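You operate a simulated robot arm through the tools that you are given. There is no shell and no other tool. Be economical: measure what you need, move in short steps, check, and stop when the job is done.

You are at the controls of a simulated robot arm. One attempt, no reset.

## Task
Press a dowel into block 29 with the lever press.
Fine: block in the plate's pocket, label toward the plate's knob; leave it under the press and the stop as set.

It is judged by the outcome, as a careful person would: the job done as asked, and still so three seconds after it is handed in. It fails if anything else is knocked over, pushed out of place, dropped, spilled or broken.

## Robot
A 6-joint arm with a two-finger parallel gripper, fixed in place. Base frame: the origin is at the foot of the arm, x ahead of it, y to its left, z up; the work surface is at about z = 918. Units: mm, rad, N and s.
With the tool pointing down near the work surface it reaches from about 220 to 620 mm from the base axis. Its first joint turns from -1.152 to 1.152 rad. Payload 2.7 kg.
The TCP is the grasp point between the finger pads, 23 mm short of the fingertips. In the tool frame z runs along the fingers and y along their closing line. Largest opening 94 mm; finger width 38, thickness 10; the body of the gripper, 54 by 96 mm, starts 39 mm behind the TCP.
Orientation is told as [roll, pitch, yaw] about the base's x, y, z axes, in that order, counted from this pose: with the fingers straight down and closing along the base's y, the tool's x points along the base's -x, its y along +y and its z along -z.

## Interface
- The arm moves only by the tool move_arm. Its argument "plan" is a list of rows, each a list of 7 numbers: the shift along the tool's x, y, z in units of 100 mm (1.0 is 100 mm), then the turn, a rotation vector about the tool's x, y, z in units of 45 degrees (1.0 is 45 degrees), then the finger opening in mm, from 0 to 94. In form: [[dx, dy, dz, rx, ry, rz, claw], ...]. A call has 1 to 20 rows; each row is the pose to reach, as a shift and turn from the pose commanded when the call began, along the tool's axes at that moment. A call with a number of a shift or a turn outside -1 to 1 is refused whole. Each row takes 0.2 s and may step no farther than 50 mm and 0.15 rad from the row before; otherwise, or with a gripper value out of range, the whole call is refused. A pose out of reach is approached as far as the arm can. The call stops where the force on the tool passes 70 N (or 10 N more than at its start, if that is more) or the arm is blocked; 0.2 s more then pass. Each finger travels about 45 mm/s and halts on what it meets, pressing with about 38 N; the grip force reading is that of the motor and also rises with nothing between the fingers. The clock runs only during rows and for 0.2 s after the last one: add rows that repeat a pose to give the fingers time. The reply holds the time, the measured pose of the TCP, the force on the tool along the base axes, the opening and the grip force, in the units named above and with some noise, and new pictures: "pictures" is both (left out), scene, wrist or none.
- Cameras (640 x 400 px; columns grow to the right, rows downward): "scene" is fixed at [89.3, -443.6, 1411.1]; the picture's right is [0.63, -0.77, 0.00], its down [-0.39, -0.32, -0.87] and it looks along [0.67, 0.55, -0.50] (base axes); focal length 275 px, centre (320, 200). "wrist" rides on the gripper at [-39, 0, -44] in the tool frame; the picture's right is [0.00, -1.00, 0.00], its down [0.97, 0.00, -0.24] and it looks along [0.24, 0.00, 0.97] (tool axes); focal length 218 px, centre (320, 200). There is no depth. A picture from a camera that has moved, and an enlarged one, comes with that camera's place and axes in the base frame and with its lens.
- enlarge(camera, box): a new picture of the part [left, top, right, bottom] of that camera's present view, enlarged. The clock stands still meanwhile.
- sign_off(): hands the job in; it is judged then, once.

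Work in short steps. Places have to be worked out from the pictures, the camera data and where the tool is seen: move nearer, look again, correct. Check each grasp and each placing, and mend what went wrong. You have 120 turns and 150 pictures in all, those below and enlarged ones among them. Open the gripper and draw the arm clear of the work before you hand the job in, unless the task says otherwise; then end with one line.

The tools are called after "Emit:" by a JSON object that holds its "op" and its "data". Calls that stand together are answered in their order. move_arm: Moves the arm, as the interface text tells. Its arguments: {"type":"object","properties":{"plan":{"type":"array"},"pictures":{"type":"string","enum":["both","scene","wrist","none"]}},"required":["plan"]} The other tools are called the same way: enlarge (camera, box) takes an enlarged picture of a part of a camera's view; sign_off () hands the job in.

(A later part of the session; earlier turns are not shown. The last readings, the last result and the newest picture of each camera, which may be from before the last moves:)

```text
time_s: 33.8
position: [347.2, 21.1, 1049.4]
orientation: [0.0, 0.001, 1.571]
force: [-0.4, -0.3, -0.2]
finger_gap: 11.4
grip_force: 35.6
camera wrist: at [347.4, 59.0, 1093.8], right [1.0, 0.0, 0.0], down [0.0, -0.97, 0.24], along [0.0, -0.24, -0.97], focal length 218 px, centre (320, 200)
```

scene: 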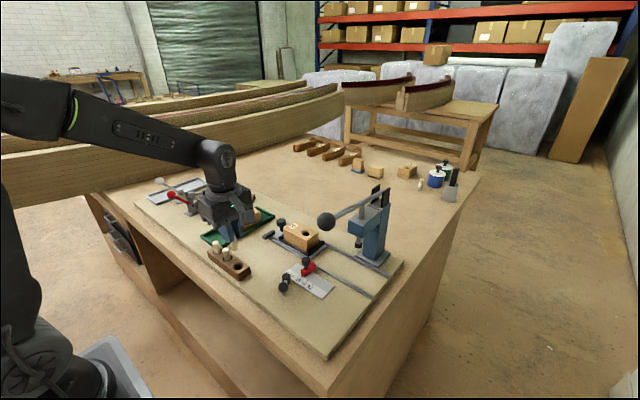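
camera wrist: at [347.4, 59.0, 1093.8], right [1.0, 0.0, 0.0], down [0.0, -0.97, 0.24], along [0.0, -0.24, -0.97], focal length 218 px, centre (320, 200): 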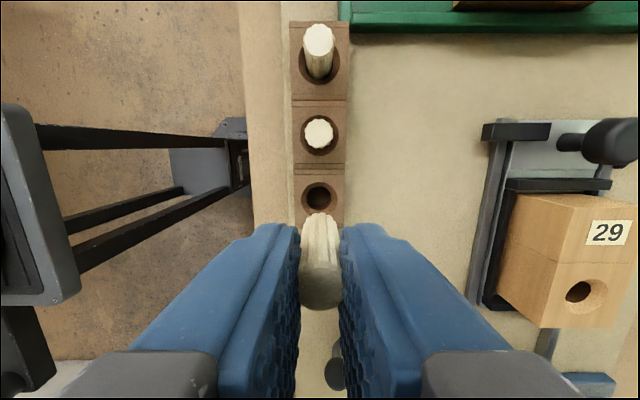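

Grip is 36 N now. Carrying it over the block's hole, raising slightly on the way.

Emit:
{"op": "move_arm", "data": {"plan": [[0.02, -0.08, -0.05, 0, 0, 0, 6], [0.1, -0.25, -0.12, 0, 0, 0, 6], [0.18, -0.5, -0.12, 0, 0, 0, 6], [0.26, -0.75, -0.12, 0, 0, 0, 6], [0.3, -0.9, -0.12, 0, 0, 0, 6]], "pictures": "none"}}

Emit:
{"op": "move_arm", "data": {"plan": [[0.05, -0.15, 0, 0, 0, 0, 6], [0.15, -0.4, 0, 0, 0, 0, 6], [0.25, -0.65, 0, 0, 0, 0, 6], [0.3, -0.82, 0, 0, 0, 0, 6], [0.3, -0.875, 0, 0, 0, 0, 6], [0.3, -0.875, 0, 0, 0, 0, 6]]}}

Emit:
{"op": "enlarge", "data": {"camera": "scene", "box": [260, 180, 360, 260]}}

```text
time_s: 35.0
position: [438.1, -10.3, 1062.3]
orientation: [0.0, 0.0, 1.572]
force: [0.0, 0.1, 0.6]
finger_gap: 12.0
grip_force: 37.5
```

```text
time_s: 36.4
position: [524.3, -39.4, 1061.7]
orientation: [0.002, 0.002, 1.57]
force: [0.4, -0.1, 0.2]
finger_gap: 11.9
grip_force: 38.3
camera wrist: at [524.8, -1.2, 1105.8], right [1.0, 0.0, 0.0], down [0.0, -0.97, 0.24], along [0.0, -0.24, -0.97], focal length 218 px, centre (320, 200)
```

scene: 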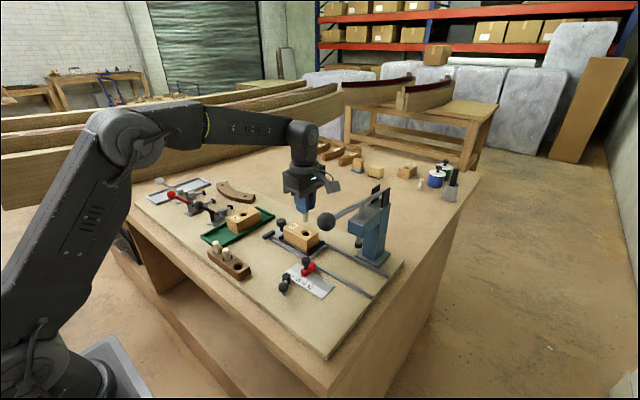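
wrist: 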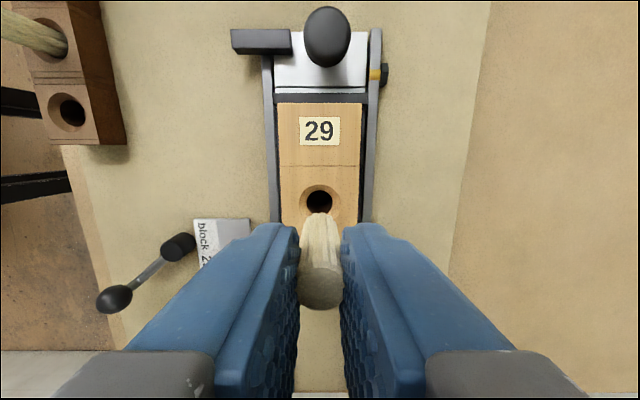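

```text
5.00 times, centred on (310, 220) of scene
camera zoom: at [89.3, -443.6, 1411.1], right [0.63, -0.77, 0.0], down [-0.39, -0.32, -0.87], along [0.67, 0.55, -0.5], focal length 1375 px, centre (370, 100)
```

zoom: 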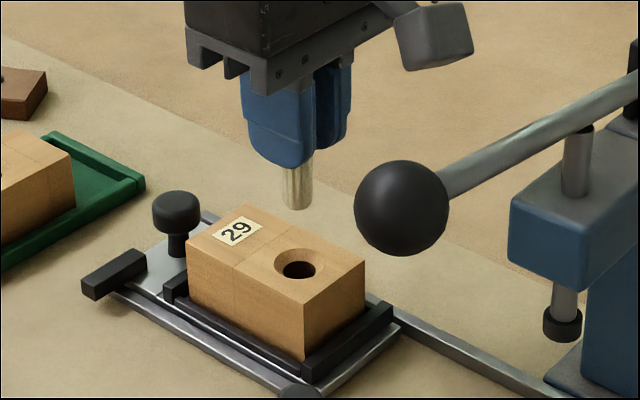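

Dowel hangs nearly vertical, its bottom aligned sideways with the hole. Enlarging the wrist view to measure the hole–dowel offset.

Emit:
{"op": "enlarge", "data": {"camera": "wrist", "box": [260, 160, 380, 320]}}

```text
2.50 times, centred on (320, 240) of wrist
camera zoom: at [524.8, -1.2, 1105.8], right [1.0, 0.0, 0.0], down [0.0, -0.97, 0.24], along [0.0, -0.24, -0.97], focal length 546 px, centre (320, 100)
```

zoom: 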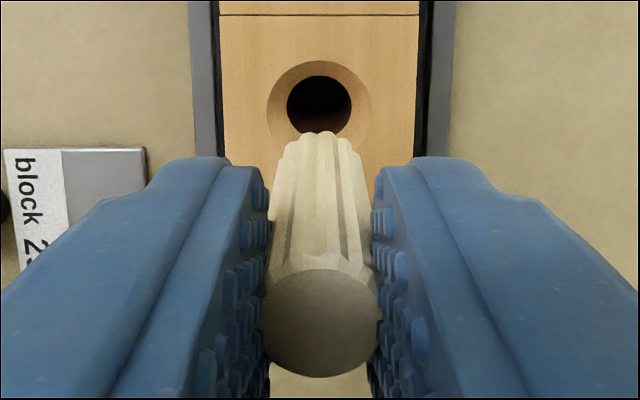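

Hole centre ≈ (524.6, −38.8), dowel ≈ (524.9, −40). Shifting +1 mm in y and lowering the dowel toward the hole.

Emit:
{"op": "move_arm", "data": {"plan": [[-0.01, 0.003, 0.08, 0, 0, 0, 6], [-0.01, 0.003, 0.16, 0, 0, 0, 6], [-0.01, 0.003, 0.22, 0, 0, 0, 6], [-0.01, 0.003, 0.28, 0, 0, 0, 6], [-0.01, 0.003, 0.28, 0, 0, 0, 6]], "pictures": "none"}}

Emit:
{"op": "enlarge", "data": {"camera": "wrist", "box": [260, 160, 380, 320]}}

Emit:
{"op": "enlarge", "data": {"camera": "scene", "box": [260, 180, 360, 260]}}

```text
time_s: 37.6
position: [524.2, -38.9, 1034.2]
orientation: [0.0, -0.001, 1.571]
force: [0.5, -0.5, 0.2]
finger_gap: 12.3
grip_force: 37.8
```

```text
2.50 times, centred on (320, 240) of wrist
camera zoom: at [524.4, -0.3, 1077.6], right [1.0, 0.0, 0.0], down [0.0, -0.97, 0.24], along [0.0, -0.24, -0.97], focal length 546 px, centre (320, 100)
```

zoom: 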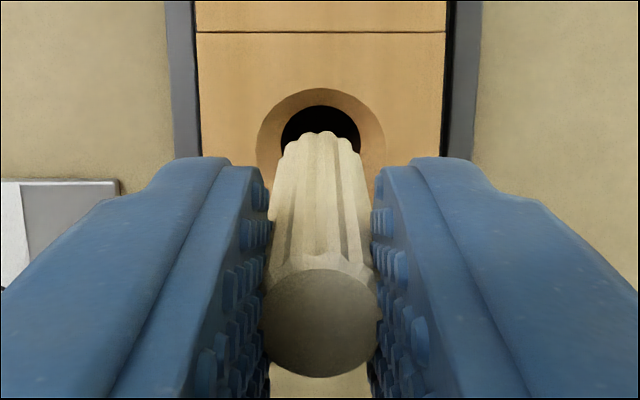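

```text
5.00 times, centred on (310, 220) of scene
camera zoom: at [89.3, -443.6, 1411.1], right [0.63, -0.77, 0.0], down [-0.39, -0.32, -0.87], along [0.67, 0.55, -0.5], focal length 1375 px, centre (370, 100)
```

zoom: 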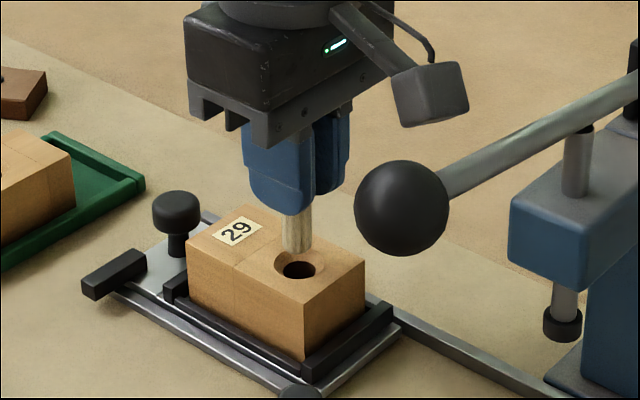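

Aligned. Lowering in small steps until the dowel seats in the hole mouth.

Emit:
{"op": "move_arm", "data": {"plan": [[0, 0, 0.04, 0, 0, 0, 6], [0, 0, 0.08, 0, 0, 0, 6], [0, 0, 0.11, 0, 0, 0, 6], [0, 0, 0.14, 0, 0, 0, 6], [0, 0, 0.16, 0, 0, 0, 6], [0, 0, 0.16, 0, 0, 0, 6]], "pictures": "none"}}

Emit:
{"op": "enlarge", "data": {"camera": "wrist", "box": [260, 160, 380, 320]}}

Emit:
{"op": "enlarge", "data": {"camera": "scene", "box": [260, 180, 360, 260]}}

```text
time_s: 39.0
position: [525.3, -39.0, 1017.0]
orientation: [-0.001, 0.0, 1.571]
force: [0.1, 0.3, 0.0]
finger_gap: 12.3
grip_force: 37.9
```

```text
2.50 times, centred on (320, 240) of wrist
camera zoom: at [524.0, -0.2, 1061.6], right [1.0, 0.0, 0.0], down [0.0, -0.97, 0.24], along [0.0, -0.24, -0.97], focal length 546 px, centre (320, 100)
```

zoom: 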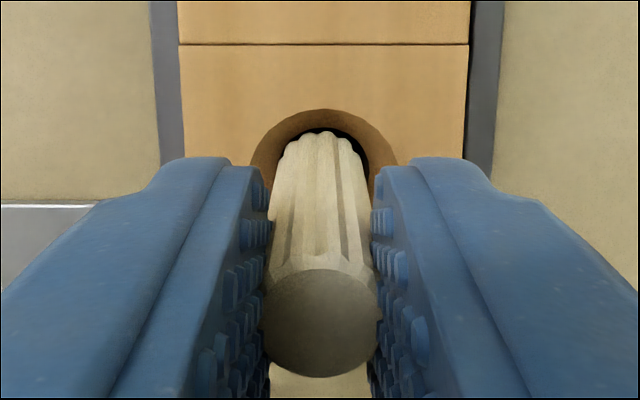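

```text
5.00 times, centred on (310, 220) of scene
camera zoom: at [89.3, -443.6, 1411.1], right [0.63, -0.77, 0.0], down [-0.39, -0.32, -0.87], along [0.67, 0.55, -0.5], focal length 1375 px, centre (370, 100)
```

zoom: 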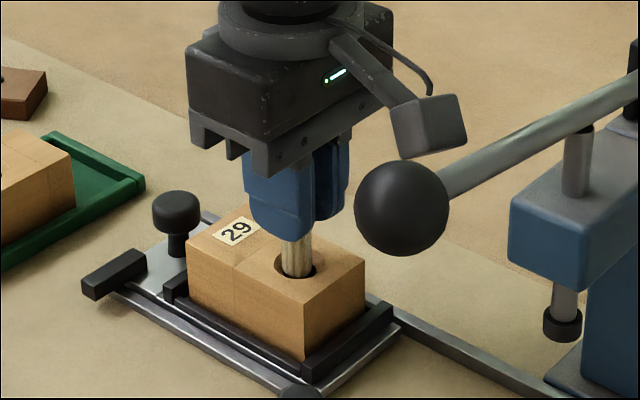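

Dowel tip is entering the chamfered mouth, centred. Continuing down with force watch.

Emit:
{"op": "move_arm", "data": {"plan": [[0, 0, 0.02, 0, 0, 0, 6], [0, 0, 0.04, 0, 0, 0, 6], [0, 0, 0.06, 0, 0, 0, 6], [0, 0, 0.08, 0, 0, 0, 6], [0, 0, 0.1, 0, 0, 0, 6], [0, 0, 0.1, 0, 0, 0, 6]], "pictures": "none"}}

Emit:
{"op": "enlarge", "data": {"camera": "wrist", "box": [260, 160, 380, 320]}}

Emit:
{"op": "enlarge", "data": {"camera": "scene", "box": [260, 180, 360, 260]}}

```text
time_s: 40.4
position: [523.3, -39.3, 1008.7]
orientation: [-0.001, 0.001, 1.571]
force: [0.1, -0.8, 4.1]
finger_gap: 12.0
grip_force: 38.6
```

```text
2.50 times, centred on (320, 240) of wrist
camera zoom: at [524.2, -0.4, 1052.4], right [1.0, 0.0, 0.0], down [0.0, -0.97, 0.24], along [0.0, -0.24, -0.97], focal length 546 px, centre (320, 100)
```

zoom: 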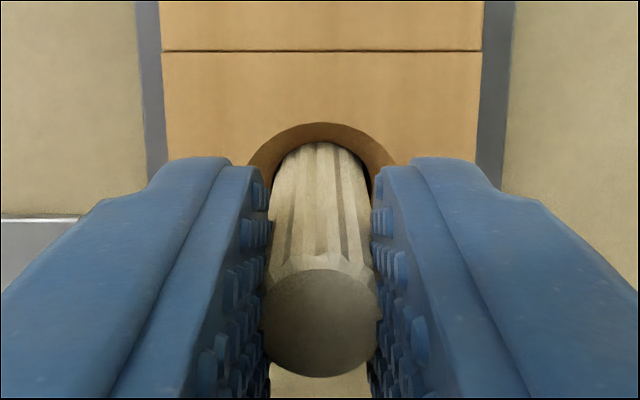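

```text
5.00 times, centred on (310, 220) of scene
camera zoom: at [89.2, -443.6, 1411.1], right [0.63, -0.77, 0.0], down [-0.39, -0.32, -0.87], along [0.67, 0.55, -0.5], focal length 1375 px, centre (370, 100)
```

zoom: 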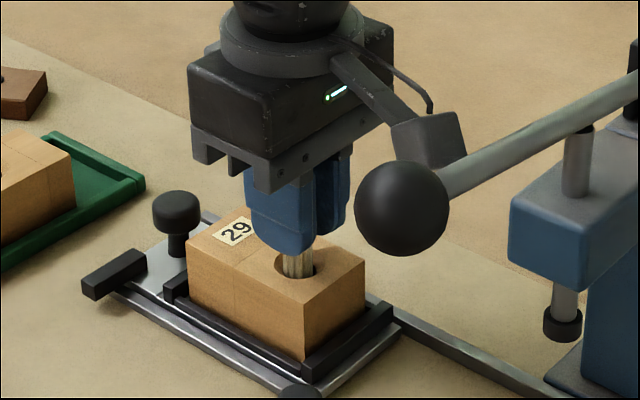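

First contact (4 N). Pushing a few mm more to seat it snugly, watching force.

Emit:
{"op": "move_arm", "data": {"plan": [[0, 0, 0.015, 0, 0, 0, 4], [0, 0, 0.03, 0, 0, 0, 4], [0, 0, 0.045, 0, 0, 0, 4], [0, 0, 0.045, 0, 0, 0, 4]], "pictures": "none"}}

Emit:
{"op": "enlarge", "data": {"camera": "wrist", "box": [260, 160, 380, 320]}}

```text
time_s: 41.4
position: [526.2, -38.9, 1007.2]
orientation: [-0.01, 0.001, 1.571]
force: [-1.6, -1.9, 31.8]
finger_gap: 12.1
grip_force: 38.3
```

```text
2.50 times, centred on (320, 240) of wrist
camera zoom: at [524.8, -0.5, 1051.0], right [1.0, 0.0, 0.01], down [0.0, -0.97, 0.24], along [0.01, -0.24, -0.97], focal length 546 px, centre (320, 100)
```

zoom: 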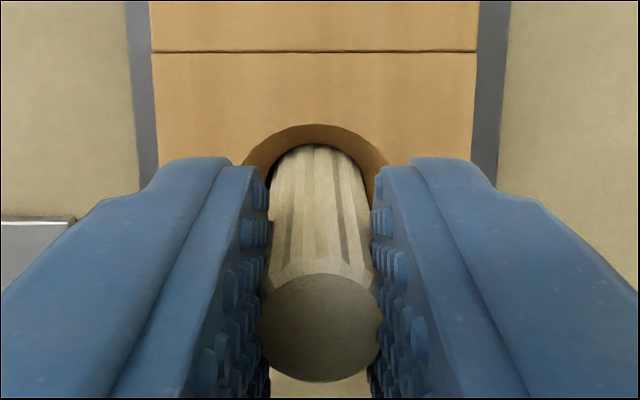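

It meets firm resistance at 32 N, likely the press fit. Relaxing, then opening to see whether it stands in the hole.

Emit:
{"op": "move_arm", "data": {"plan": [[0, 0, -0.02, 0, 0, 0, 4], [0, 0, -0.035, 0, 0, 0, 4], [0, 0, -0.035, 0, 0, 0, 12], [0, 0, -0.035, 0, 0, 0, 18], [0, 0, -0.035, 0, 0, 0, 24], [0, 0, -0.035, 0, 0, 0, 40], [0, 0, -0.035, 0, 0, 0, 40]], "pictures": "wrist"}}

Emit:
{"op": "enlarge", "data": {"camera": "scene", "box": [260, 180, 360, 260]}}

```text
time_s: 43.0
position: [522.7, -38.3, 1006.3]
orientation: [0.0, -0.002, 1.571]
force: [-0.6, -0.3, -0.5]
finger_gap: 39.8
grip_force: 0.1
camera wrist: at [524.3, -0.4, 1050.7], right [1.0, 0.0, 0.0], down [0.0, -0.97, 0.24], along [0.0, -0.24, -0.97], focal length 218 px, centre (320, 200)
```

wrist: 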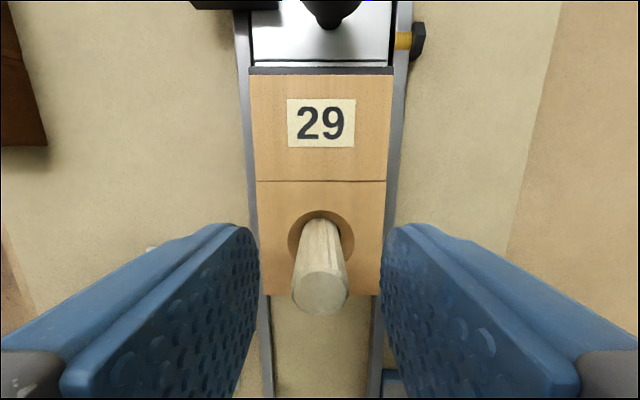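

```text
5.00 times, centred on (310, 220) of scene
camera zoom: at [89.3, -443.6, 1411.1], right [0.63, -0.77, 0.0], down [-0.39, -0.32, -0.87], along [0.67, 0.55, -0.5], focal length 1375 px, centre (370, 100)
```

zoom: 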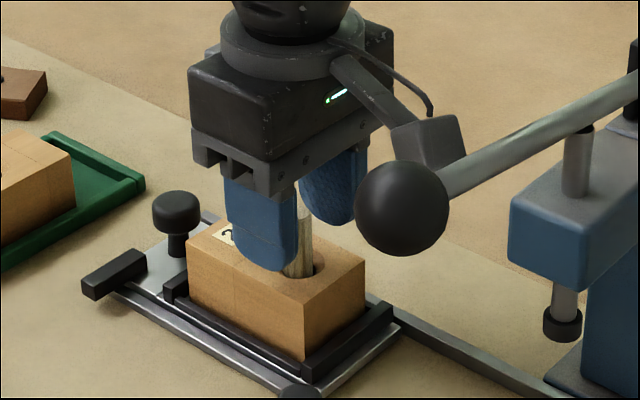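

The dowel stands upright in the hole (top z≈999; ram tip ≈1012). Next, the plate knob at about (529, 61, 958): rise clear, move over it and look.

Emit:
{"op": "move_arm", "data": {"plan": [[0, 0, -0.2, 0, 0, 0, 42], [0, 0, -0.45, 0, 0, 0, 45], [0, 0, -0.6, 0, 0, 0, 45], [0, 0, -0.6, 0, 0, 0, 45]], "pictures": "none"}}

Emit:
{"op": "move_arm", "data": {"plan": [[-0.3, -0.02, 0, 0, 0, 0, 45], [-0.65, -0.05, 0, 0, 0, 0, 45], [-0.99, -0.05, 0, 0, 0, 0, 45], [-0.99, -0.05, 0, 0, 0, 0, 45]]}}

Emit:
{"op": "enlarge", "data": {"camera": "scene", "box": [260, 180, 400, 280]}}

```text
time_s: 44.0
position: [525.5, -39.5, 1067.9]
orientation: [-0.001, 0.001, 1.569]
force: [0.9, 0.2, 0.2]
finger_gap: 45.2
grip_force: 0.0
```

```text
time_s: 45.0
position: [530.7, 60.1, 1065.5]
orientation: [0.002, 0.0, 1.57]
force: [-0.2, -0.1, -0.8]
finger_gap: 45.1
grip_force: 0.0
camera wrist: at [529.6, 98.3, 1110.8], right [1.0, 0.0, 0.0], down [0.0, -0.97, 0.24], along [0.0, -0.24, -0.97], focal length 218 px, centre (320, 200)
```

scene: 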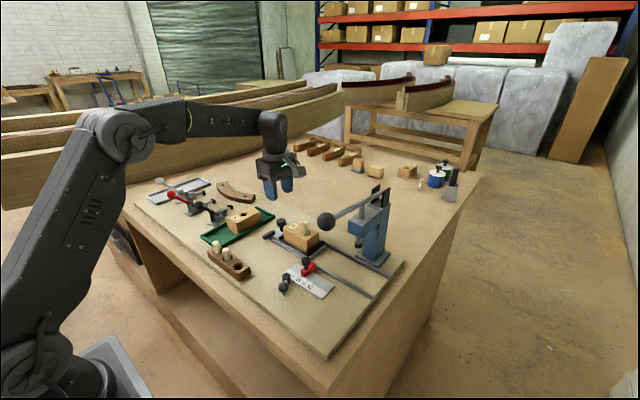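
wrist: 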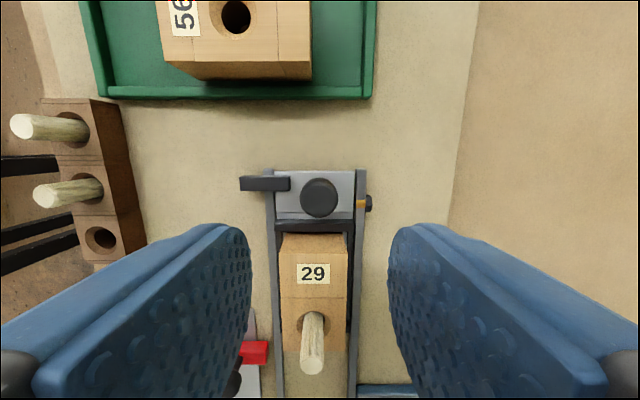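

```text
4.00 times, centred on (330, 230) of scene
camera zoom: at [89.3, -443.6, 1411.1], right [0.63, -0.77, 0.0], down [-0.39, -0.32, -0.87], along [0.67, 0.55, -0.5], focal length 1100 px, centre (280, 80)
```

zoom: 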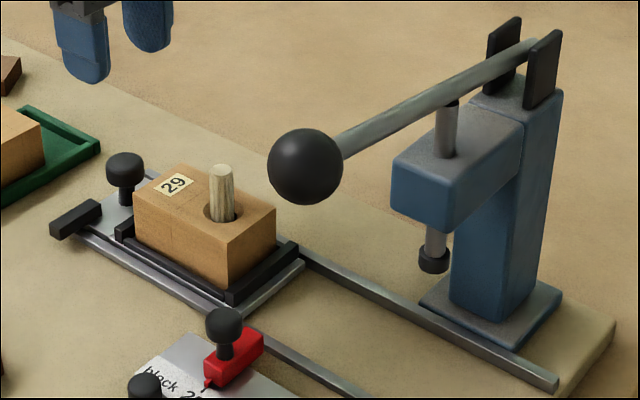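

Knob centre ≈ (529, 63). Ram tip and dowel top look close in height (both ≈1000), which I'll check again as they near each other. Descending over the knob first.

Emit:
{"op": "move_arm", "data": {"plan": [[-0.03, 0.01, 0.3, 0, 0, 0, 45], [-0.03, 0.01, 0.6, 0, 0, 0, 45], [-0.03, 0.01, 0.75, 0, 0, 0, 45], [-0.03, 0.01, 0.75, 0, 0, 0, 45]], "pictures": "wrist"}}

```text
time_s: 46.0
position: [528.0, 63.3, 991.1]
orientation: [0.0, 0.0, 1.571]
force: [-0.5, -0.2, 0.7]
finger_gap: 45.1
grip_force: 0.1
camera wrist: at [528.3, 101.8, 1035.7], right [1.0, 0.0, 0.0], down [0.0, -0.97, 0.24], along [0.0, -0.24, -0.97], focal length 218 px, centre (320, 200)
```

wrist: 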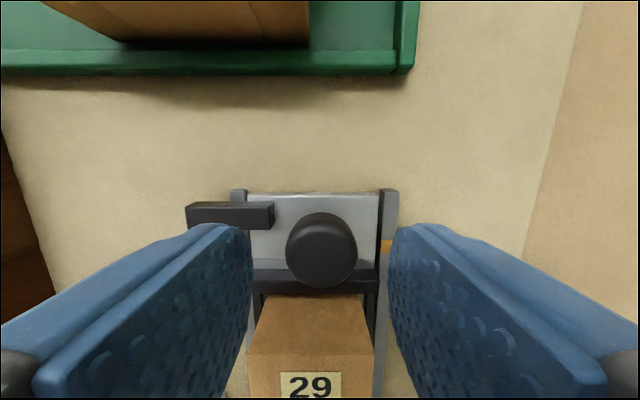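

The knob is between the fingers, but the left finger would come close to the plate's tab lower down. I'll grip only the knob head, TCP z≈970.

Emit:
{"op": "move_arm", "data": {"plan": [[-0.02, 0, 0.1, 0, 0, 0, 40], [-0.02, 0, 0.2, 0, 0, 0, 40], [-0.02, 0, 0.21, 0, 0, 0, 32], [-0.02, 0, 0.21, 0, 0, 0, 26], [-0.02, 0, 0.21, 0, 0, 0, 20], [-0.02, 0, 0.21, 0, 0, 0, 16], [-0.02, 0, 0.21, 0, 0, 0, 16]]}}

Emit:
{"op": "enlarge", "data": {"camera": "scene", "box": [240, 180, 380, 280]}}

```text
time_s: 47.6
position: [529.1, 66.0, 971.1]
orientation: [-0.002, -0.001, 1.571]
force: [9.4, 1.0, -2.0]
finger_gap: 27.2
grip_force: 45.1
camera wrist: at [528.8, 103.6, 1014.7], right [1.0, 0.0, 0.0], down [0.0, -0.97, 0.24], along [0.0, -0.24, -0.97], focal length 218 px, centre (320, 200)
```

scene: 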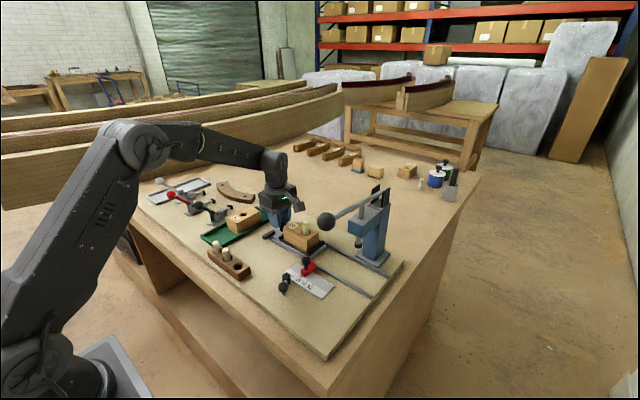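
wrist: 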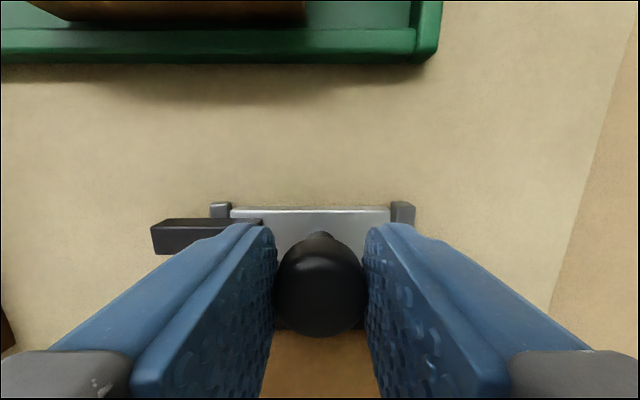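

```text
4.00 times, centred on (310, 230) of scene
camera zoom: at [89.6, -443.6, 1411.1], right [0.63, -0.77, 0.0], down [-0.39, -0.32, -0.87], along [0.67, 0.55, -0.5], focal length 1100 px, centre (360, 80)
```

zoom: 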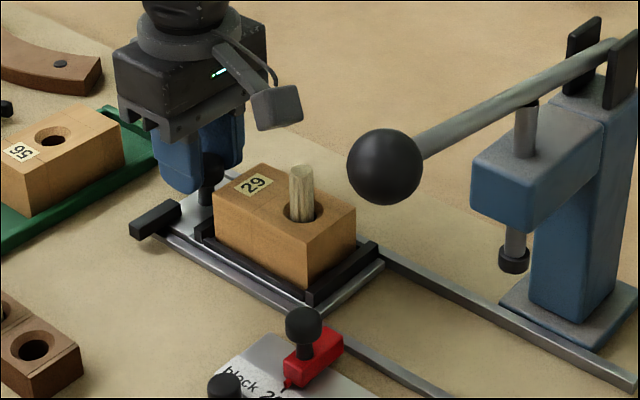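

Knob head gripped. Starting to slide the plate toward the press slowly (20 mm first).

Emit:
{"op": "move_arm", "data": {"plan": [[0.02, 0, 0, 0, 0, 0, 16], [0.05, 0, 0, 0, 0, 0, 16], [0.1, 0, 0, 0, 0, 0, 16], [0.15, 0, 0, 0, 0, 0, 16], [0.2, 0, 0, 0, 0, 0, 16], [0.2, 0, 0, 0, 0, 0, 16]], "pictures": "none"}}

Emit:
{"op": "enlarge", "data": {"camera": "scene", "box": [240, 180, 380, 280]}}

```text
time_s: 49.0
position: [529.1, 44.6, 971.1]
orientation: [0.001, 0.001, 1.57]
force: [15.8, 0.6, -8.8]
finger_gap: 27.4
grip_force: 44.8
```

```text
4.00 times, centred on (310, 230) of scene
camera zoom: at [89.8, -443.6, 1411.1], right [0.63, -0.77, 0.0], down [-0.39, -0.32, -0.87], along [0.67, 0.55, -0.5], focal length 1100 px, centre (360, 80)
```

zoom: 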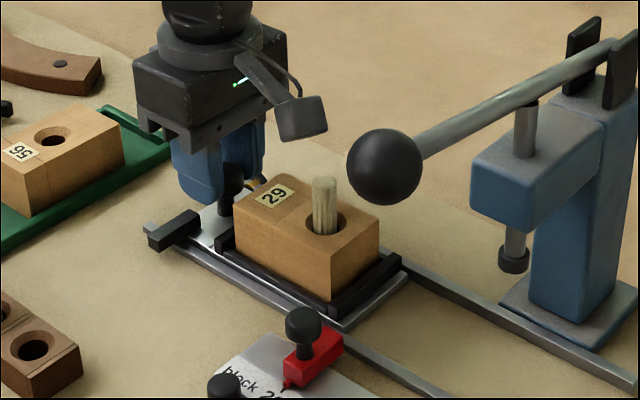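

Plate slides smoothly with block and dowel. Continuing 80 mm more, easing the side load slightly.

Emit:
{"op": "move_arm", "data": {"plan": [[0.02, -0.01, 0, 0, 0, 0, 16], [0.06, -0.015, 0, 0, 0, 0, 16], [0.12, -0.015, 0, 0, 0, 0, 16], [0.2, -0.015, 0, 0, 0, 0, 16], [0.28, -0.015, 0, 0, 0, 0, 16], [0.36, -0.015, 0, 0, 0, 0, 16], [0.44, -0.015, 0, 0, 0, 0, 16], [0.52, -0.015, 0, 0, 0, 0, 16], [0.6, -0.015, 0, 0, 0, 0, 16], [0.68, -0.015, 0, 0, 0, 0, 16], [0.74, -0.015, 0, 0, 0, 0, 16], [0.78, -0.015, 0, 0, 0, 0, 16], [0.8, -0.015, 0, 0, 0, 0, 16], [0.8, -0.015, 0, 0, 0, 0, 16]]}}

Emit:
{"op": "enlarge", "data": {"camera": "scene", "box": [270, 180, 410, 280]}}

```text
time_s: 52.0
position: [530.0, -35.2, 969.7]
orientation: [0.002, -0.001, 1.57]
force: [-16.0, 0.0, -4.2]
finger_gap: 27.4
grip_force: 44.8
camera wrist: at [529.1, 3.3, 1014.8], right [1.0, 0.0, 0.0], down [0.0, -0.97, 0.24], along [0.0, -0.24, -0.97], focal length 218 px, centre (320, 200)
```

scene: 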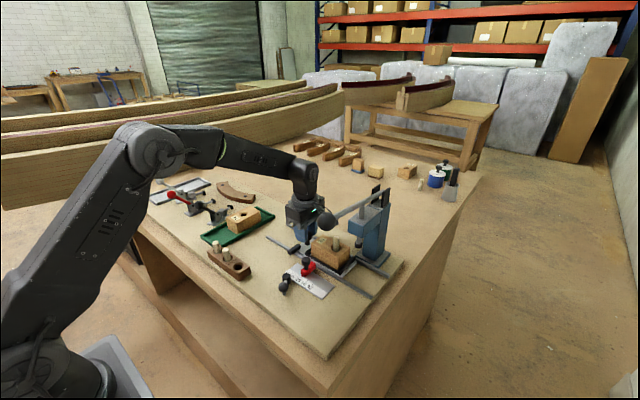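
wrist: 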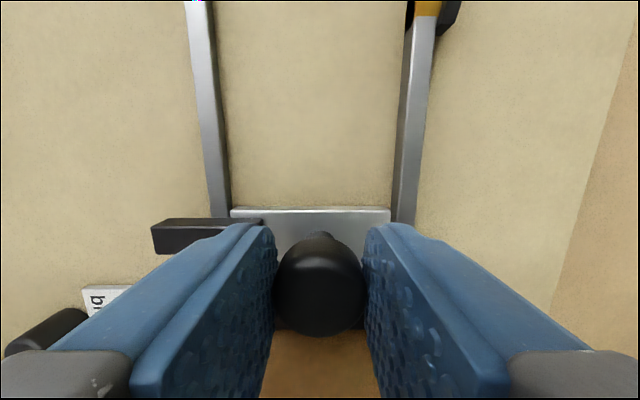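

```text
4.00 times, centred on (340, 230) of scene
camera zoom: at [88.9, -443.6, 1411.1], right [0.63, -0.77, 0.0], down [-0.39, -0.32, -0.87], along [0.67, 0.55, -0.5], focal length 1100 px, centre (240, 80)
```

zoom: 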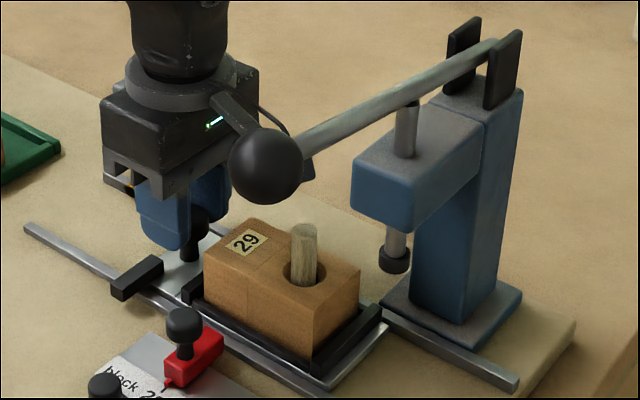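

Dowel top and ram tip heights must be compared precisely before going under. Enlarging that area strongly.

Emit:
{"op": "enlarge", "data": {"camera": "scene", "box": [335, 225, 390, 260]}}

```text
11.43 times, centred on (362, 242) of scene
camera zoom: at [88.9, -443.6, 1411.1], right [0.63, -0.77, 0.0], down [-0.39, -0.32, -0.87], along [0.67, 0.55, -0.5], focal length 3142 px, centre (-166, -286)
```

zoom: 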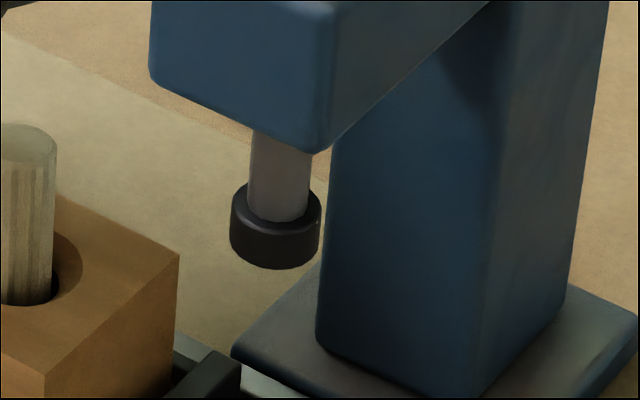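

The clearance looks like only 1–4 mm, and this depends on the ram's exact x. I'll let go of the knob, back up and tilt the wrist camera to look horizontally at the level of the dowel top.

Emit:
{"op": "move_arm", "data": {"plan": [[0, 0, 0, 0, 0, 0, 34], [0, 0, 0, 0, 0, 0, 34], [0, 0, -0.1, 0, 0, 0, 36], [0, 0, -0.35, 0, 0, 0, 60], [0, 0, -0.6, 0, 0, 0, 94], [0, 0, -0.6, 0, 0, 0, 94]], "pictures": "none"}}

Emit:
{"op": "move_arm", "data": {"plan": [[-0.05, 0, 0, 0, 0.17, 0, 94], [-0.05, 0, 0, 0, 0.34, 0, 94], [-0.05, 0, 0, 0, 0.51, 0, 94], [-0.05, 0, 0, 0, 0.68, 0, 94], [-0.05, 0, 0, 0, 0.85, 0, 94], [-0.05, 0, 0, 0, 1, 0, 94], [-0.05, 0, 0.15, 0, 1, 0, 94], [-0.05, 0, 0.32, 0, 1, 0, 94], [-0.05, 0, 0.32, 0, 1, 0, 94]]}}

```text
time_s: 53.4
position: [530.5, -35.8, 1030.2]
orientation: [0.0, -0.001, 1.571]
force: [-0.3, -0.1, -0.3]
finger_gap: 94.0
grip_force: 0.0
```

```text
time_s: 55.4
position: [529.3, -30.2, 997.7]
orientation: [0.0, 0.784, 1.569]
force: [-0.7, 0.3, 0.5]
finger_gap: 93.9
grip_force: 0.1
camera wrist: at [529.7, 28.5, 1002.4], right [1.0, 0.0, 0.0], down [0.0, -0.52, 0.86], along [0.0, -0.86, -0.52], focal length 218 px, centre (320, 200)
```

scene: 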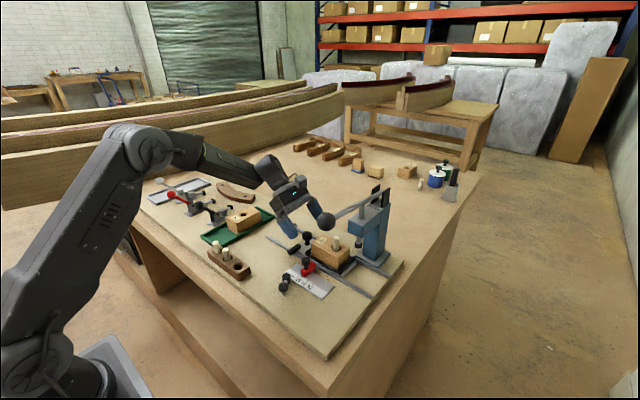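
wrist: 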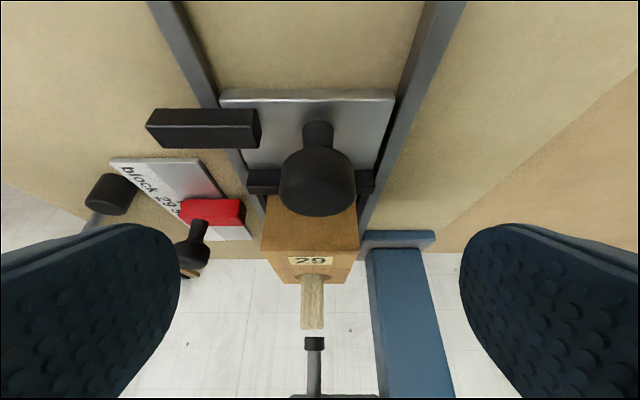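

Excellent view: dowel top and ram tip are both visible. Enlarging to measure both.

Emit:
{"op": "enlarge", "data": {"camera": "wrist", "box": [270, 260, 360, 400]}}

```text
2.86 times, centred on (315, 330) of wrist
camera zoom: at [529.7, 28.5, 1002.4], right [1.0, 0.0, 0.0], down [0.0, -0.52, 0.86], along [0.0, -0.86, -0.52], focal length 624 px, centre (334, -171)
```

zoom: 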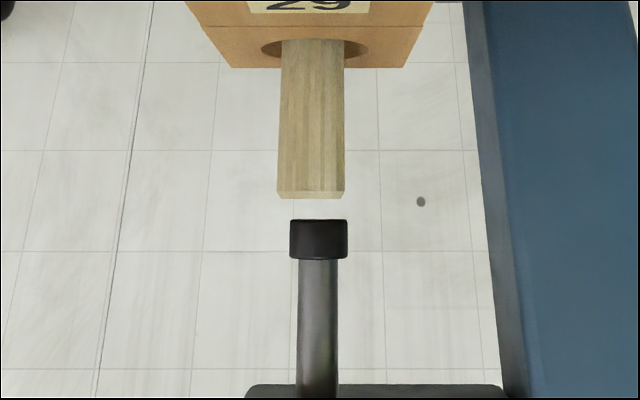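

Measured: ram tip is ≈5 mm above the dowel top, and both sit at x≈525, so there is clearance. Untilting back to the pose above the knob.

Emit:
{"op": "move_arm", "data": {"plan": [[0.13, 0, -0.1, 0, 0, 0, 94], [0.262, 0, -0.191, 0, -0.17, 0, 94], [0.262, 0, -0.191, 0, -0.34, 0, 94], [0.262, 0, -0.191, 0, -0.51, 0, 94], [0.262, 0, -0.191, 0, -0.68, 0, 80], [0.262, 0, -0.191, 0, -0.85, 0, 60], [0.262, 0, -0.191, 0, -1, 0, 45], [0.262, 0, -0.191, 0, -1, 0, 38], [0.262, 0, -0.191, 0, -1, 0, 38]], "pictures": "wrist"}}

```text
time_s: 57.4
position: [529.9, -34.9, 1029.8]
orientation: [-0.001, -0.001, 1.57]
force: [-0.7, -0.2, 0.8]
finger_gap: 37.8
grip_force: 0.0
camera wrist: at [530.1, 3.7, 1074.7], right [1.0, 0.0, 0.0], down [0.0, -0.97, 0.24], along [0.0, -0.24, -0.97], focal length 218 px, centre (320, 200)
```

wrist: 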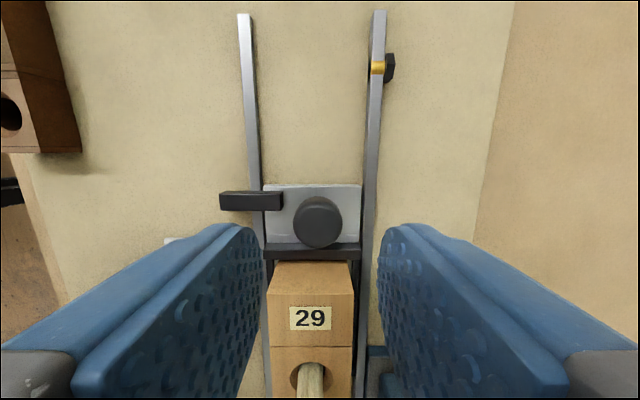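

Back above the knob with the right opening. Descending and gripping the knob head again.

Emit:
{"op": "move_arm", "data": {"plan": [[0, 0.005, 0.3, 0, 0, 0, 38], [0, 0.005, 0.55, 0, 0, 0, 38], [0, 0.005, 0.59, 0, 0, 0, 38], [0, 0.005, 0.59, 0, 0, 0, 30], [0, 0.005, 0.59, 0, 0, 0, 24], [0, 0.005, 0.59, 0, 0, 0, 18], [0, 0.005, 0.59, 0, 0, 0, 18]], "pictures": "none"}}

Emit:
{"op": "move_arm", "data": {"plan": [[0.03, 0, 0, 0, 0, 0, 18], [0.08, 0, 0, 0, 0, 0, 18], [0.14, 0, 0, 0, 0, 0, 18], [0.2, 0, 0, 0, 0, 0, 18], [0.26, 0, 0, 0, 0, 0, 18], [0.32, 0, 0, 0, 0, 0, 18], [0.36, 0, 0, 0, 0, 0, 18], [0.4, 0, 0, 0, 0, 0, 18], [0.4, 0, 0, 0, 0, 0, 18]], "pictures": "wrist"}}

Emit:
{"op": "enlarge", "data": {"camera": "scene", "box": [290, 190, 410, 280]}}

```text
time_s: 59.0
position: [529.3, -34.6, 971.9]
orientation: [0.001, -0.001, 1.569]
force: [-2.6, -0.4, -3.1]
finger_gap: 27.4
grip_force: 44.7
```

```text
time_s: 60.9
position: [529.3, -62.2, 971.5]
orientation: [0.002, -0.007, 1.571]
force: [-6.7, 14.9, 4.2]
finger_gap: 27.6
grip_force: 45.1
stopped in row 9: the force on the tool passed its limit (the readings are from after the stop); the commanded pose is now the measured one
camera wrist: at [529.1, -25.1, 1016.1], right [1.0, 0.0, 0.0], down [0.0, -0.97, 0.23], along [0.0, -0.23, -0.97], focal length 218 px, centre (320, 200)
```

wrist: 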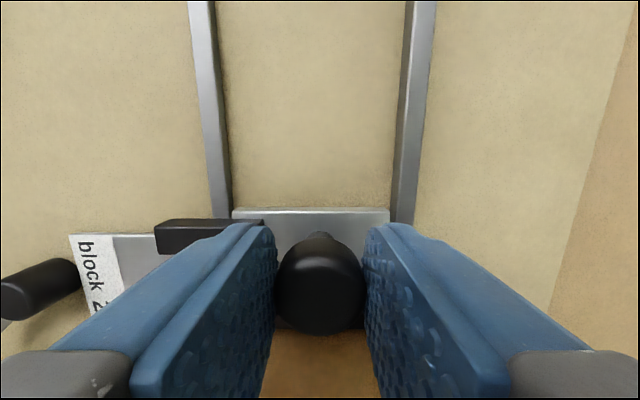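

```text
4.44 times, centred on (350, 235) of scene
camera zoom: at [89.0, -443.2, 1411.3], right [0.63, -0.77, 0.0], down [-0.39, -0.32, -0.87], along [0.67, 0.55, -0.5], focal length 1222 px, centre (187, 44)
```

zoom: 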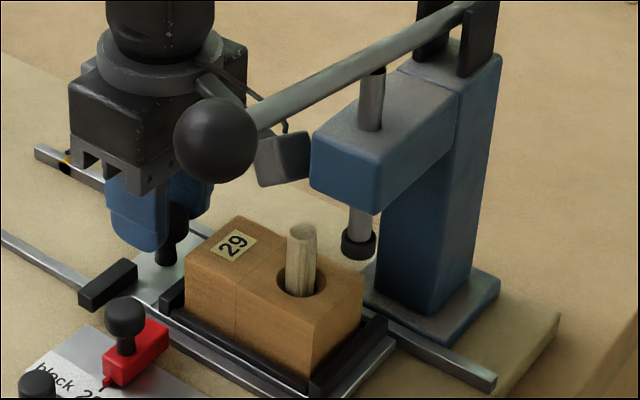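

The plate stopped early (~128 of ~155 mm) with a force spike. Looking closely at the tab, stop and rails to find out why.

Emit:
{"op": "enlarge", "data": {"camera": "scene", "box": [290, 235, 350, 285]}}

Emit:
{"op": "enlarge", "data": {"camera": "scene", "box": [330, 220, 405, 280]}}

```text
8.00 times, centred on (320, 260) of scene
camera zoom: at [89.0, -443.2, 1411.3], right [0.63, -0.77, 0.0], down [-0.39, -0.32, -0.87], along [0.67, 0.55, -0.5], focal length 2200 px, centre (320, -280)
```

zoom: 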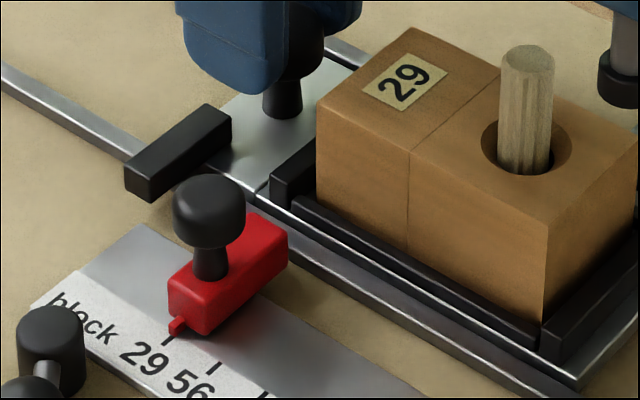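

```text
6.67 times, centred on (368, 250) of scene
camera zoom: at [89.0, -443.2, 1411.3], right [0.63, -0.77, 0.0], down [-0.39, -0.32, -0.87], along [0.67, 0.55, -0.5], focal length 1833 px, centre (3, -133)
```

zoom: 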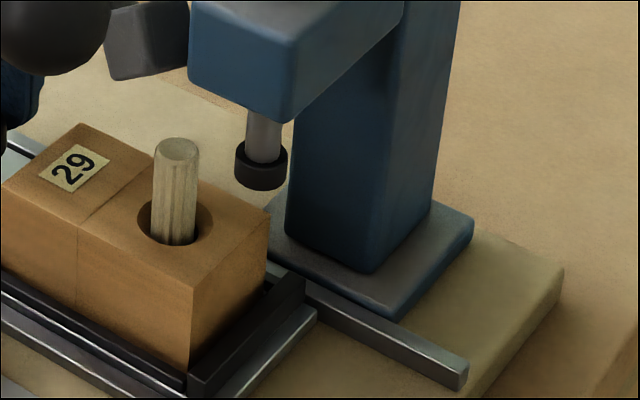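

I see the cause: the box on the gripper's forward side (tool +x) has run into the press head; the tab is still ~27 mm from the stop. I'll back off slightly, release, retreat, and regrip with the gripper yawed 90° so that box points away.

Emit:
{"op": "move_arm", "data": {"plan": [[-0.03, 0, 0, 0, 0, 0, 18], [-0.06, 0, 0, 0, 0, 0, 18], [-0.06, 0, 0, 0, 0, 0, 34], [-0.06, 0, 0, 0, 0, 0, 36], [-0.06, 0, 0, 0, 0, 0, 36]], "pictures": "none"}}

Emit:
{"op": "move_arm", "data": {"plan": [[0, 0, -0.1, 0, 0, 0, 38], [0, 0, -0.3, 0, 0, 0, 40], [-0.2, 0, -0.6, 0, 0, 0, 45], [-0.55, 0, -0.9, 0, 0, 0, 45], [-0.8, 0, -0.95, 0, 0, 0, 45], [-0.8, 0, -0.95, 0, 0, 0, 45]]}}

Emit:
{"op": "enlarge", "data": {"camera": "scene", "box": [290, 180, 410, 280]}}

```text
time_s: 62.0
position: [528.9, -60.0, 971.5]
orientation: [0.002, -0.005, 1.572]
force: [-1.0, 0.7, -0.1]
finger_gap: 35.8
grip_force: 0.0
```

```text
time_s: 63.5
position: [529.9, 22.1, 1067.6]
orientation: [0.001, -0.009, 1.573]
force: [0.3, -1.1, 0.4]
finger_gap: 45.3
grip_force: 0.0
camera wrist: at [529.2, 59.8, 1112.2], right [1.0, 0.0, 0.0], down [0.0, -0.97, 0.23], along [0.0, -0.23, -0.97], focal length 218 px, centre (320, 200)
```

scene: 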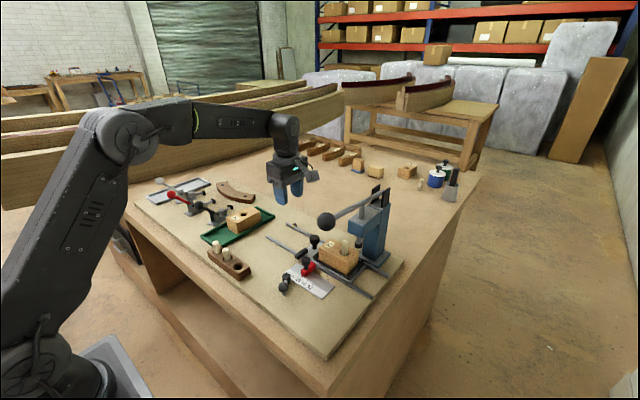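
wrist: 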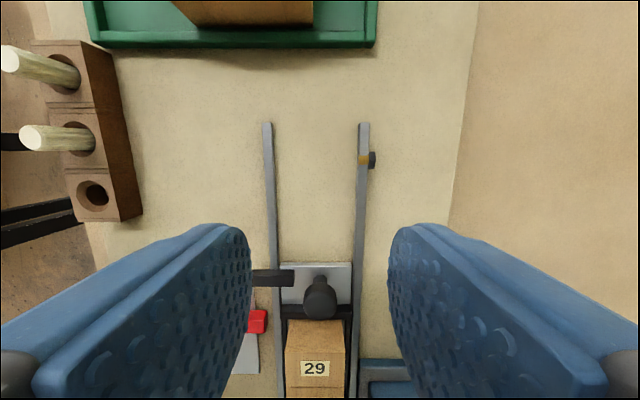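

```text
4.00 times, centred on (350, 230) of scene
camera zoom: at [89.3, -443.6, 1411.1], right [0.63, -0.77, 0.0], down [-0.39, -0.32, -0.87], along [0.67, 0.55, -0.5], focal length 1100 px, centre (200, 80)
```

zoom: 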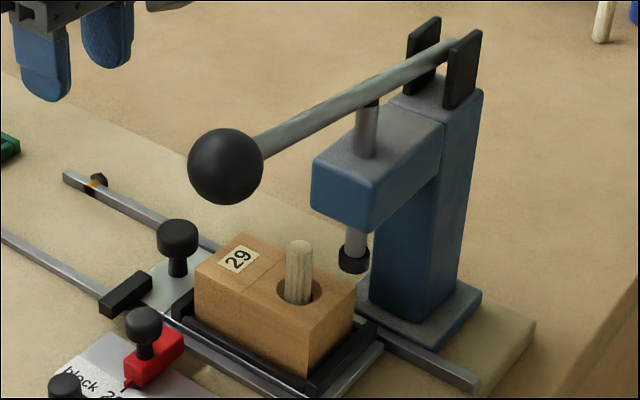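

Nothing was displaced. Rotating the tool back to yaw 0 here (two calls), so the box points to −x.

Emit:
{"op": "move_arm", "data": {"plan": [[0, 0, 0, 0, 0, 0.17, 45], [0, 0, 0, 0, 0, 0.34, 45], [0, 0, 0, 0, 0, 0.51, 45], [0, 0, 0, 0, 0, 0.68, 45], [0, 0, 0, 0, 0, 0.85, 45], [0, 0, 0, 0, 0, 1, 45]], "pictures": "none"}}

Emit:
{"op": "move_arm", "data": {"plan": [[0, 0, 0, 0, 0, 0.17, 45], [0, 0, 0, 0, 0, 0.34, 45], [0, 0, 0, 0, 0, 0.51, 45], [0, 0, 0, 0, 0, 0.68, 45], [0, 0, 0, 0, 0, 0.85, 45], [0, 0, 0, 0, 0, 1, 45], [0, 0, 0, 0, 0, 1, 45]]}}

```text
time_s: 64.8
position: [529.3, 20.6, 1066.1]
orientation: [0.005, -0.002, 0.783]
force: [0.3, -0.5, 0.2]
finger_gap: 45.1
grip_force: 0.0
```

```text
time_s: 66.5
position: [529.3, 20.2, 1067.7]
orientation: [0.007, 0.003, -0.001]
force: [0.1, -0.6, -0.1]
finger_gap: 45.1
grip_force: 0.0
camera wrist: at [568.5, 19.1, 1111.2], right [0.0, -1.0, -0.01], down [-0.97, 0.0, 0.24], along [-0.24, 0.01, -0.97], focal length 218 px, centre (320, 200)
```

scene: 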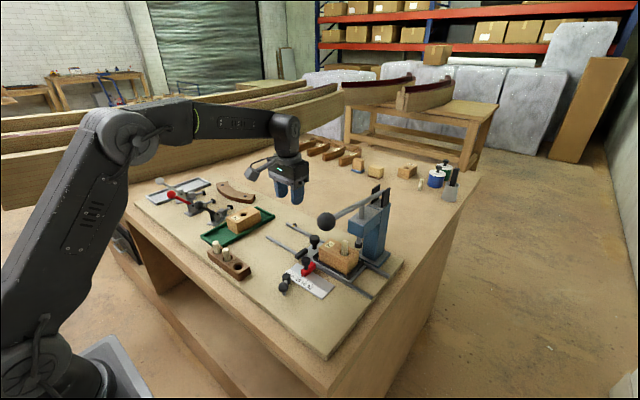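
wrist: 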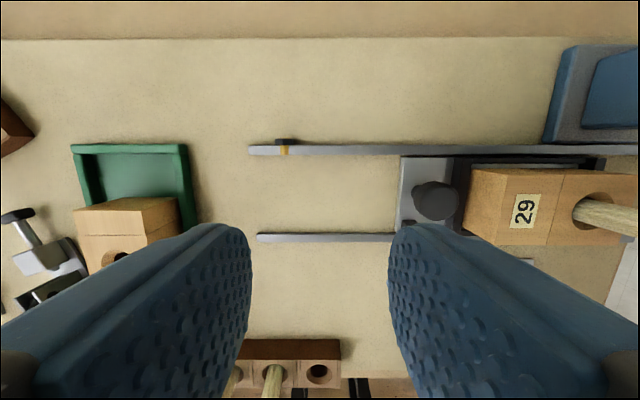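

Knob at about (531, −60.5). Moving above it, then looking before the descent.

Emit:
{"op": "move_arm", "data": {"plan": [[0, -0.3, 0, 0, 0, 0, 45], [0, -0.6, 0, 0, 0, 0, 45], [-0.01, -0.807, 0.2, 0, 0, 0, 45], [-0.01, -0.807, 0.5, 0, 0, 0, 45], [-0.01, -0.807, 0.6, 0, 0, 0, 45], [-0.01, -0.807, 0.6, 0, 0, 0, 45]]}}

```text
time_s: 67.8
position: [529.9, -60.8, 1005.7]
orientation: [0.006, 0.004, 0.001]
force: [0.2, 0.5, 0.3]
finger_gap: 45.2
grip_force: 0.0
camera wrist: at [569.6, -61.0, 1050.3], right [0.0, -1.0, -0.01], down [-0.97, 0.0, 0.24], along [-0.24, 0.01, -0.97], focal length 218 px, centre (320, 200)
```

scene: 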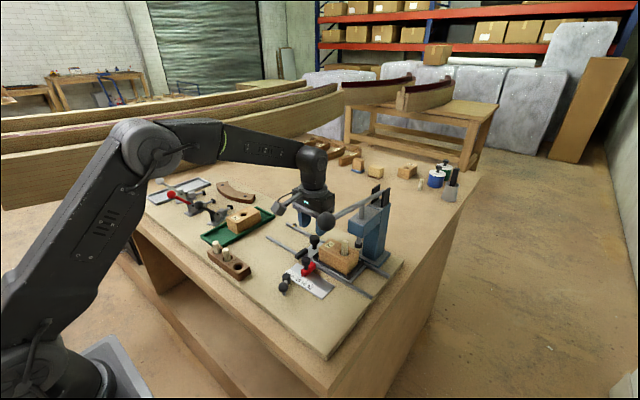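
wrist: 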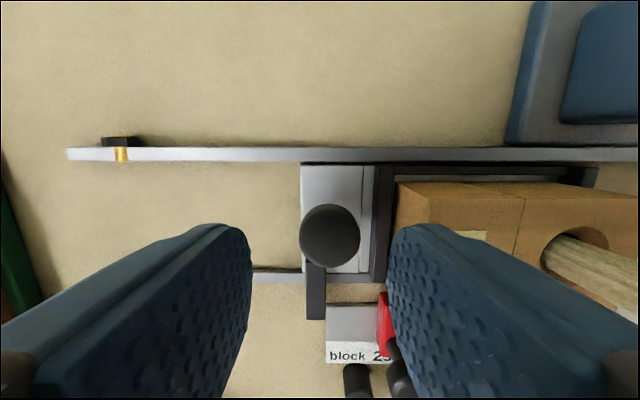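

The gap between knob and block is too narrow for a finger in this orientation. Instead I'll push the knob from behind with closed fingers: move to y≈−32 and descend.

Emit:
{"op": "move_arm", "data": {"plan": [[0, 0.15, -0.1, 0, 0, 0, 25], [0, 0.3, -0.1, 0, 0, 0, 5], [0, 0.3, -0.1, 0, 0, 0, 0], [0, 0.3, 0, 0, 0, 0, 0], [0, 0.3, 0.2, 0, 0, 0, 0], [0, 0.3, 0.4, 0, 0, 0, 0], [0, 0.3, 0.4, 0, 0, 0, 0]], "pictures": "wrist"}}

Emit:
{"op": "enlarge", "data": {"camera": "scene", "box": [290, 180, 410, 280]}}

```text
time_s: 69.5
position: [529.7, -29.1, 966.6]
orientation: [0.009, 0.002, -0.001]
force: [-0.1, -0.2, 0.3]
finger_gap: 0.0
grip_force: 38.2
camera wrist: at [569.1, -30.4, 1011.1], right [0.0, -1.0, -0.01], down [-0.97, 0.0, 0.24], along [-0.24, 0.01, -0.97], focal length 218 px, centre (320, 200)
```

wrist: 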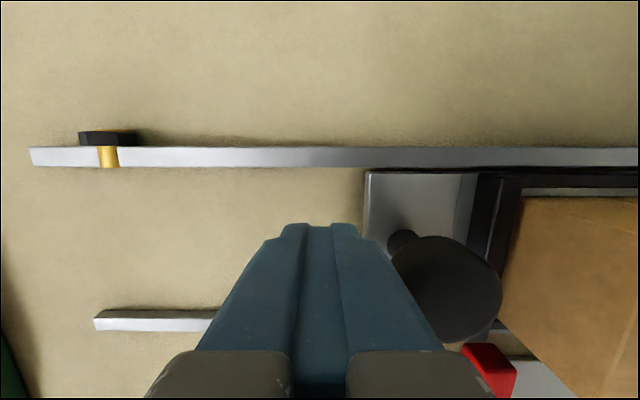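

```text
4.00 times, centred on (350, 230) of scene
camera zoom: at [89.3, -443.6, 1411.1], right [0.63, -0.77, 0.0], down [-0.39, -0.32, -0.87], along [0.67, 0.55, -0.5], focal length 1100 px, centre (200, 80)
```

zoom: 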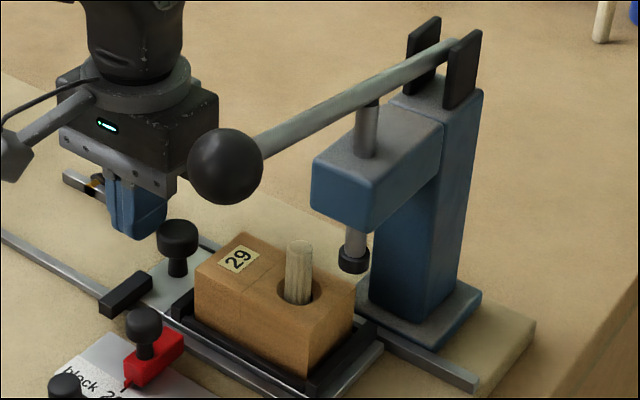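

Fingers are behind the knob with clear space. Pushing −y slowly, 32 mm first.

Emit:
{"op": "move_arm", "data": {"plan": [[0, -0.03, 0, 0, 0, 0, 0], [0, -0.06, 0, 0, 0, 0, 0], [0, -0.09, 0, 0, 0, 0, 0], [0, -0.12, 0, 0, 0, 0, 0], [0, -0.15, 0, 0, 0, 0, 0], [0, -0.18, 0, 0, 0, 0, 0], [0, -0.21, 0, 0, 0, 0, 0], [0, -0.24, 0, 0, 0, 0, 0], [0, -0.27, 0, 0, 0, 0, 0], [0, -0.3, 0, 0, 0, 0, 0], [0, -0.32, 0, 0, 0, 0, 0], [0, -0.32, 0, 0, 0, 0, 0]], "pictures": "wrist"}}

Emit:
{"op": "enlarge", "data": {"camera": "scene", "box": [290, 180, 410, 280]}}

```text
time_s: 72.0
position: [532.0, -62.0, 965.5]
orientation: [0.006, 0.003, 0.001]
force: [1.0, 0.2, -0.1]
finger_gap: 0.0
grip_force: 38.2
camera wrist: at [569.5, -63.0, 1010.1], right [0.0, -1.0, -0.01], down [-0.97, 0.0, 0.24], along [-0.24, 0.01, -0.97], focal length 218 px, centre (320, 200)
```

wrist: 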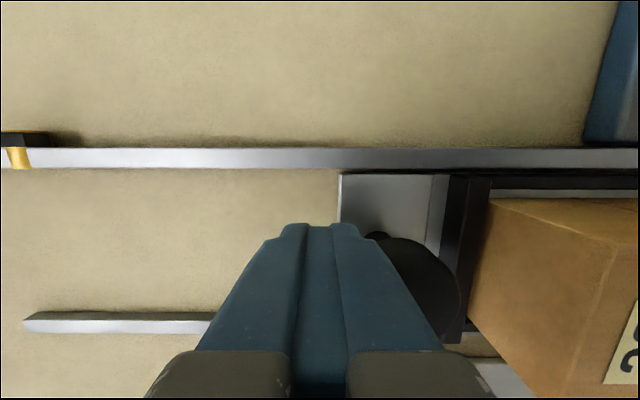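

```text
4.00 times, centred on (350, 230) of scene
camera zoom: at [89.3, -443.6, 1411.1], right [0.63, -0.77, 0.0], down [-0.39, -0.32, -0.87], along [0.67, 0.55, -0.5], focal length 1100 px, centre (200, 80)
```

zoom: 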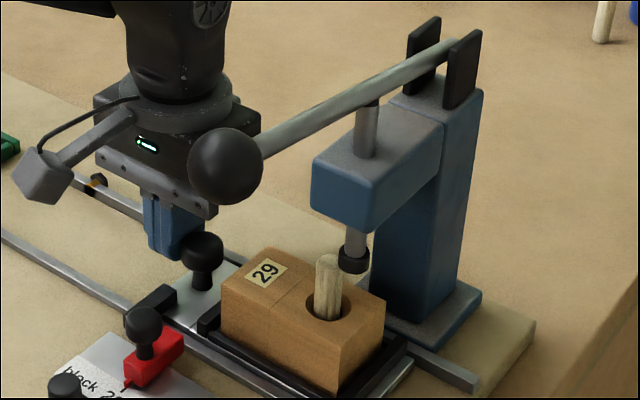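

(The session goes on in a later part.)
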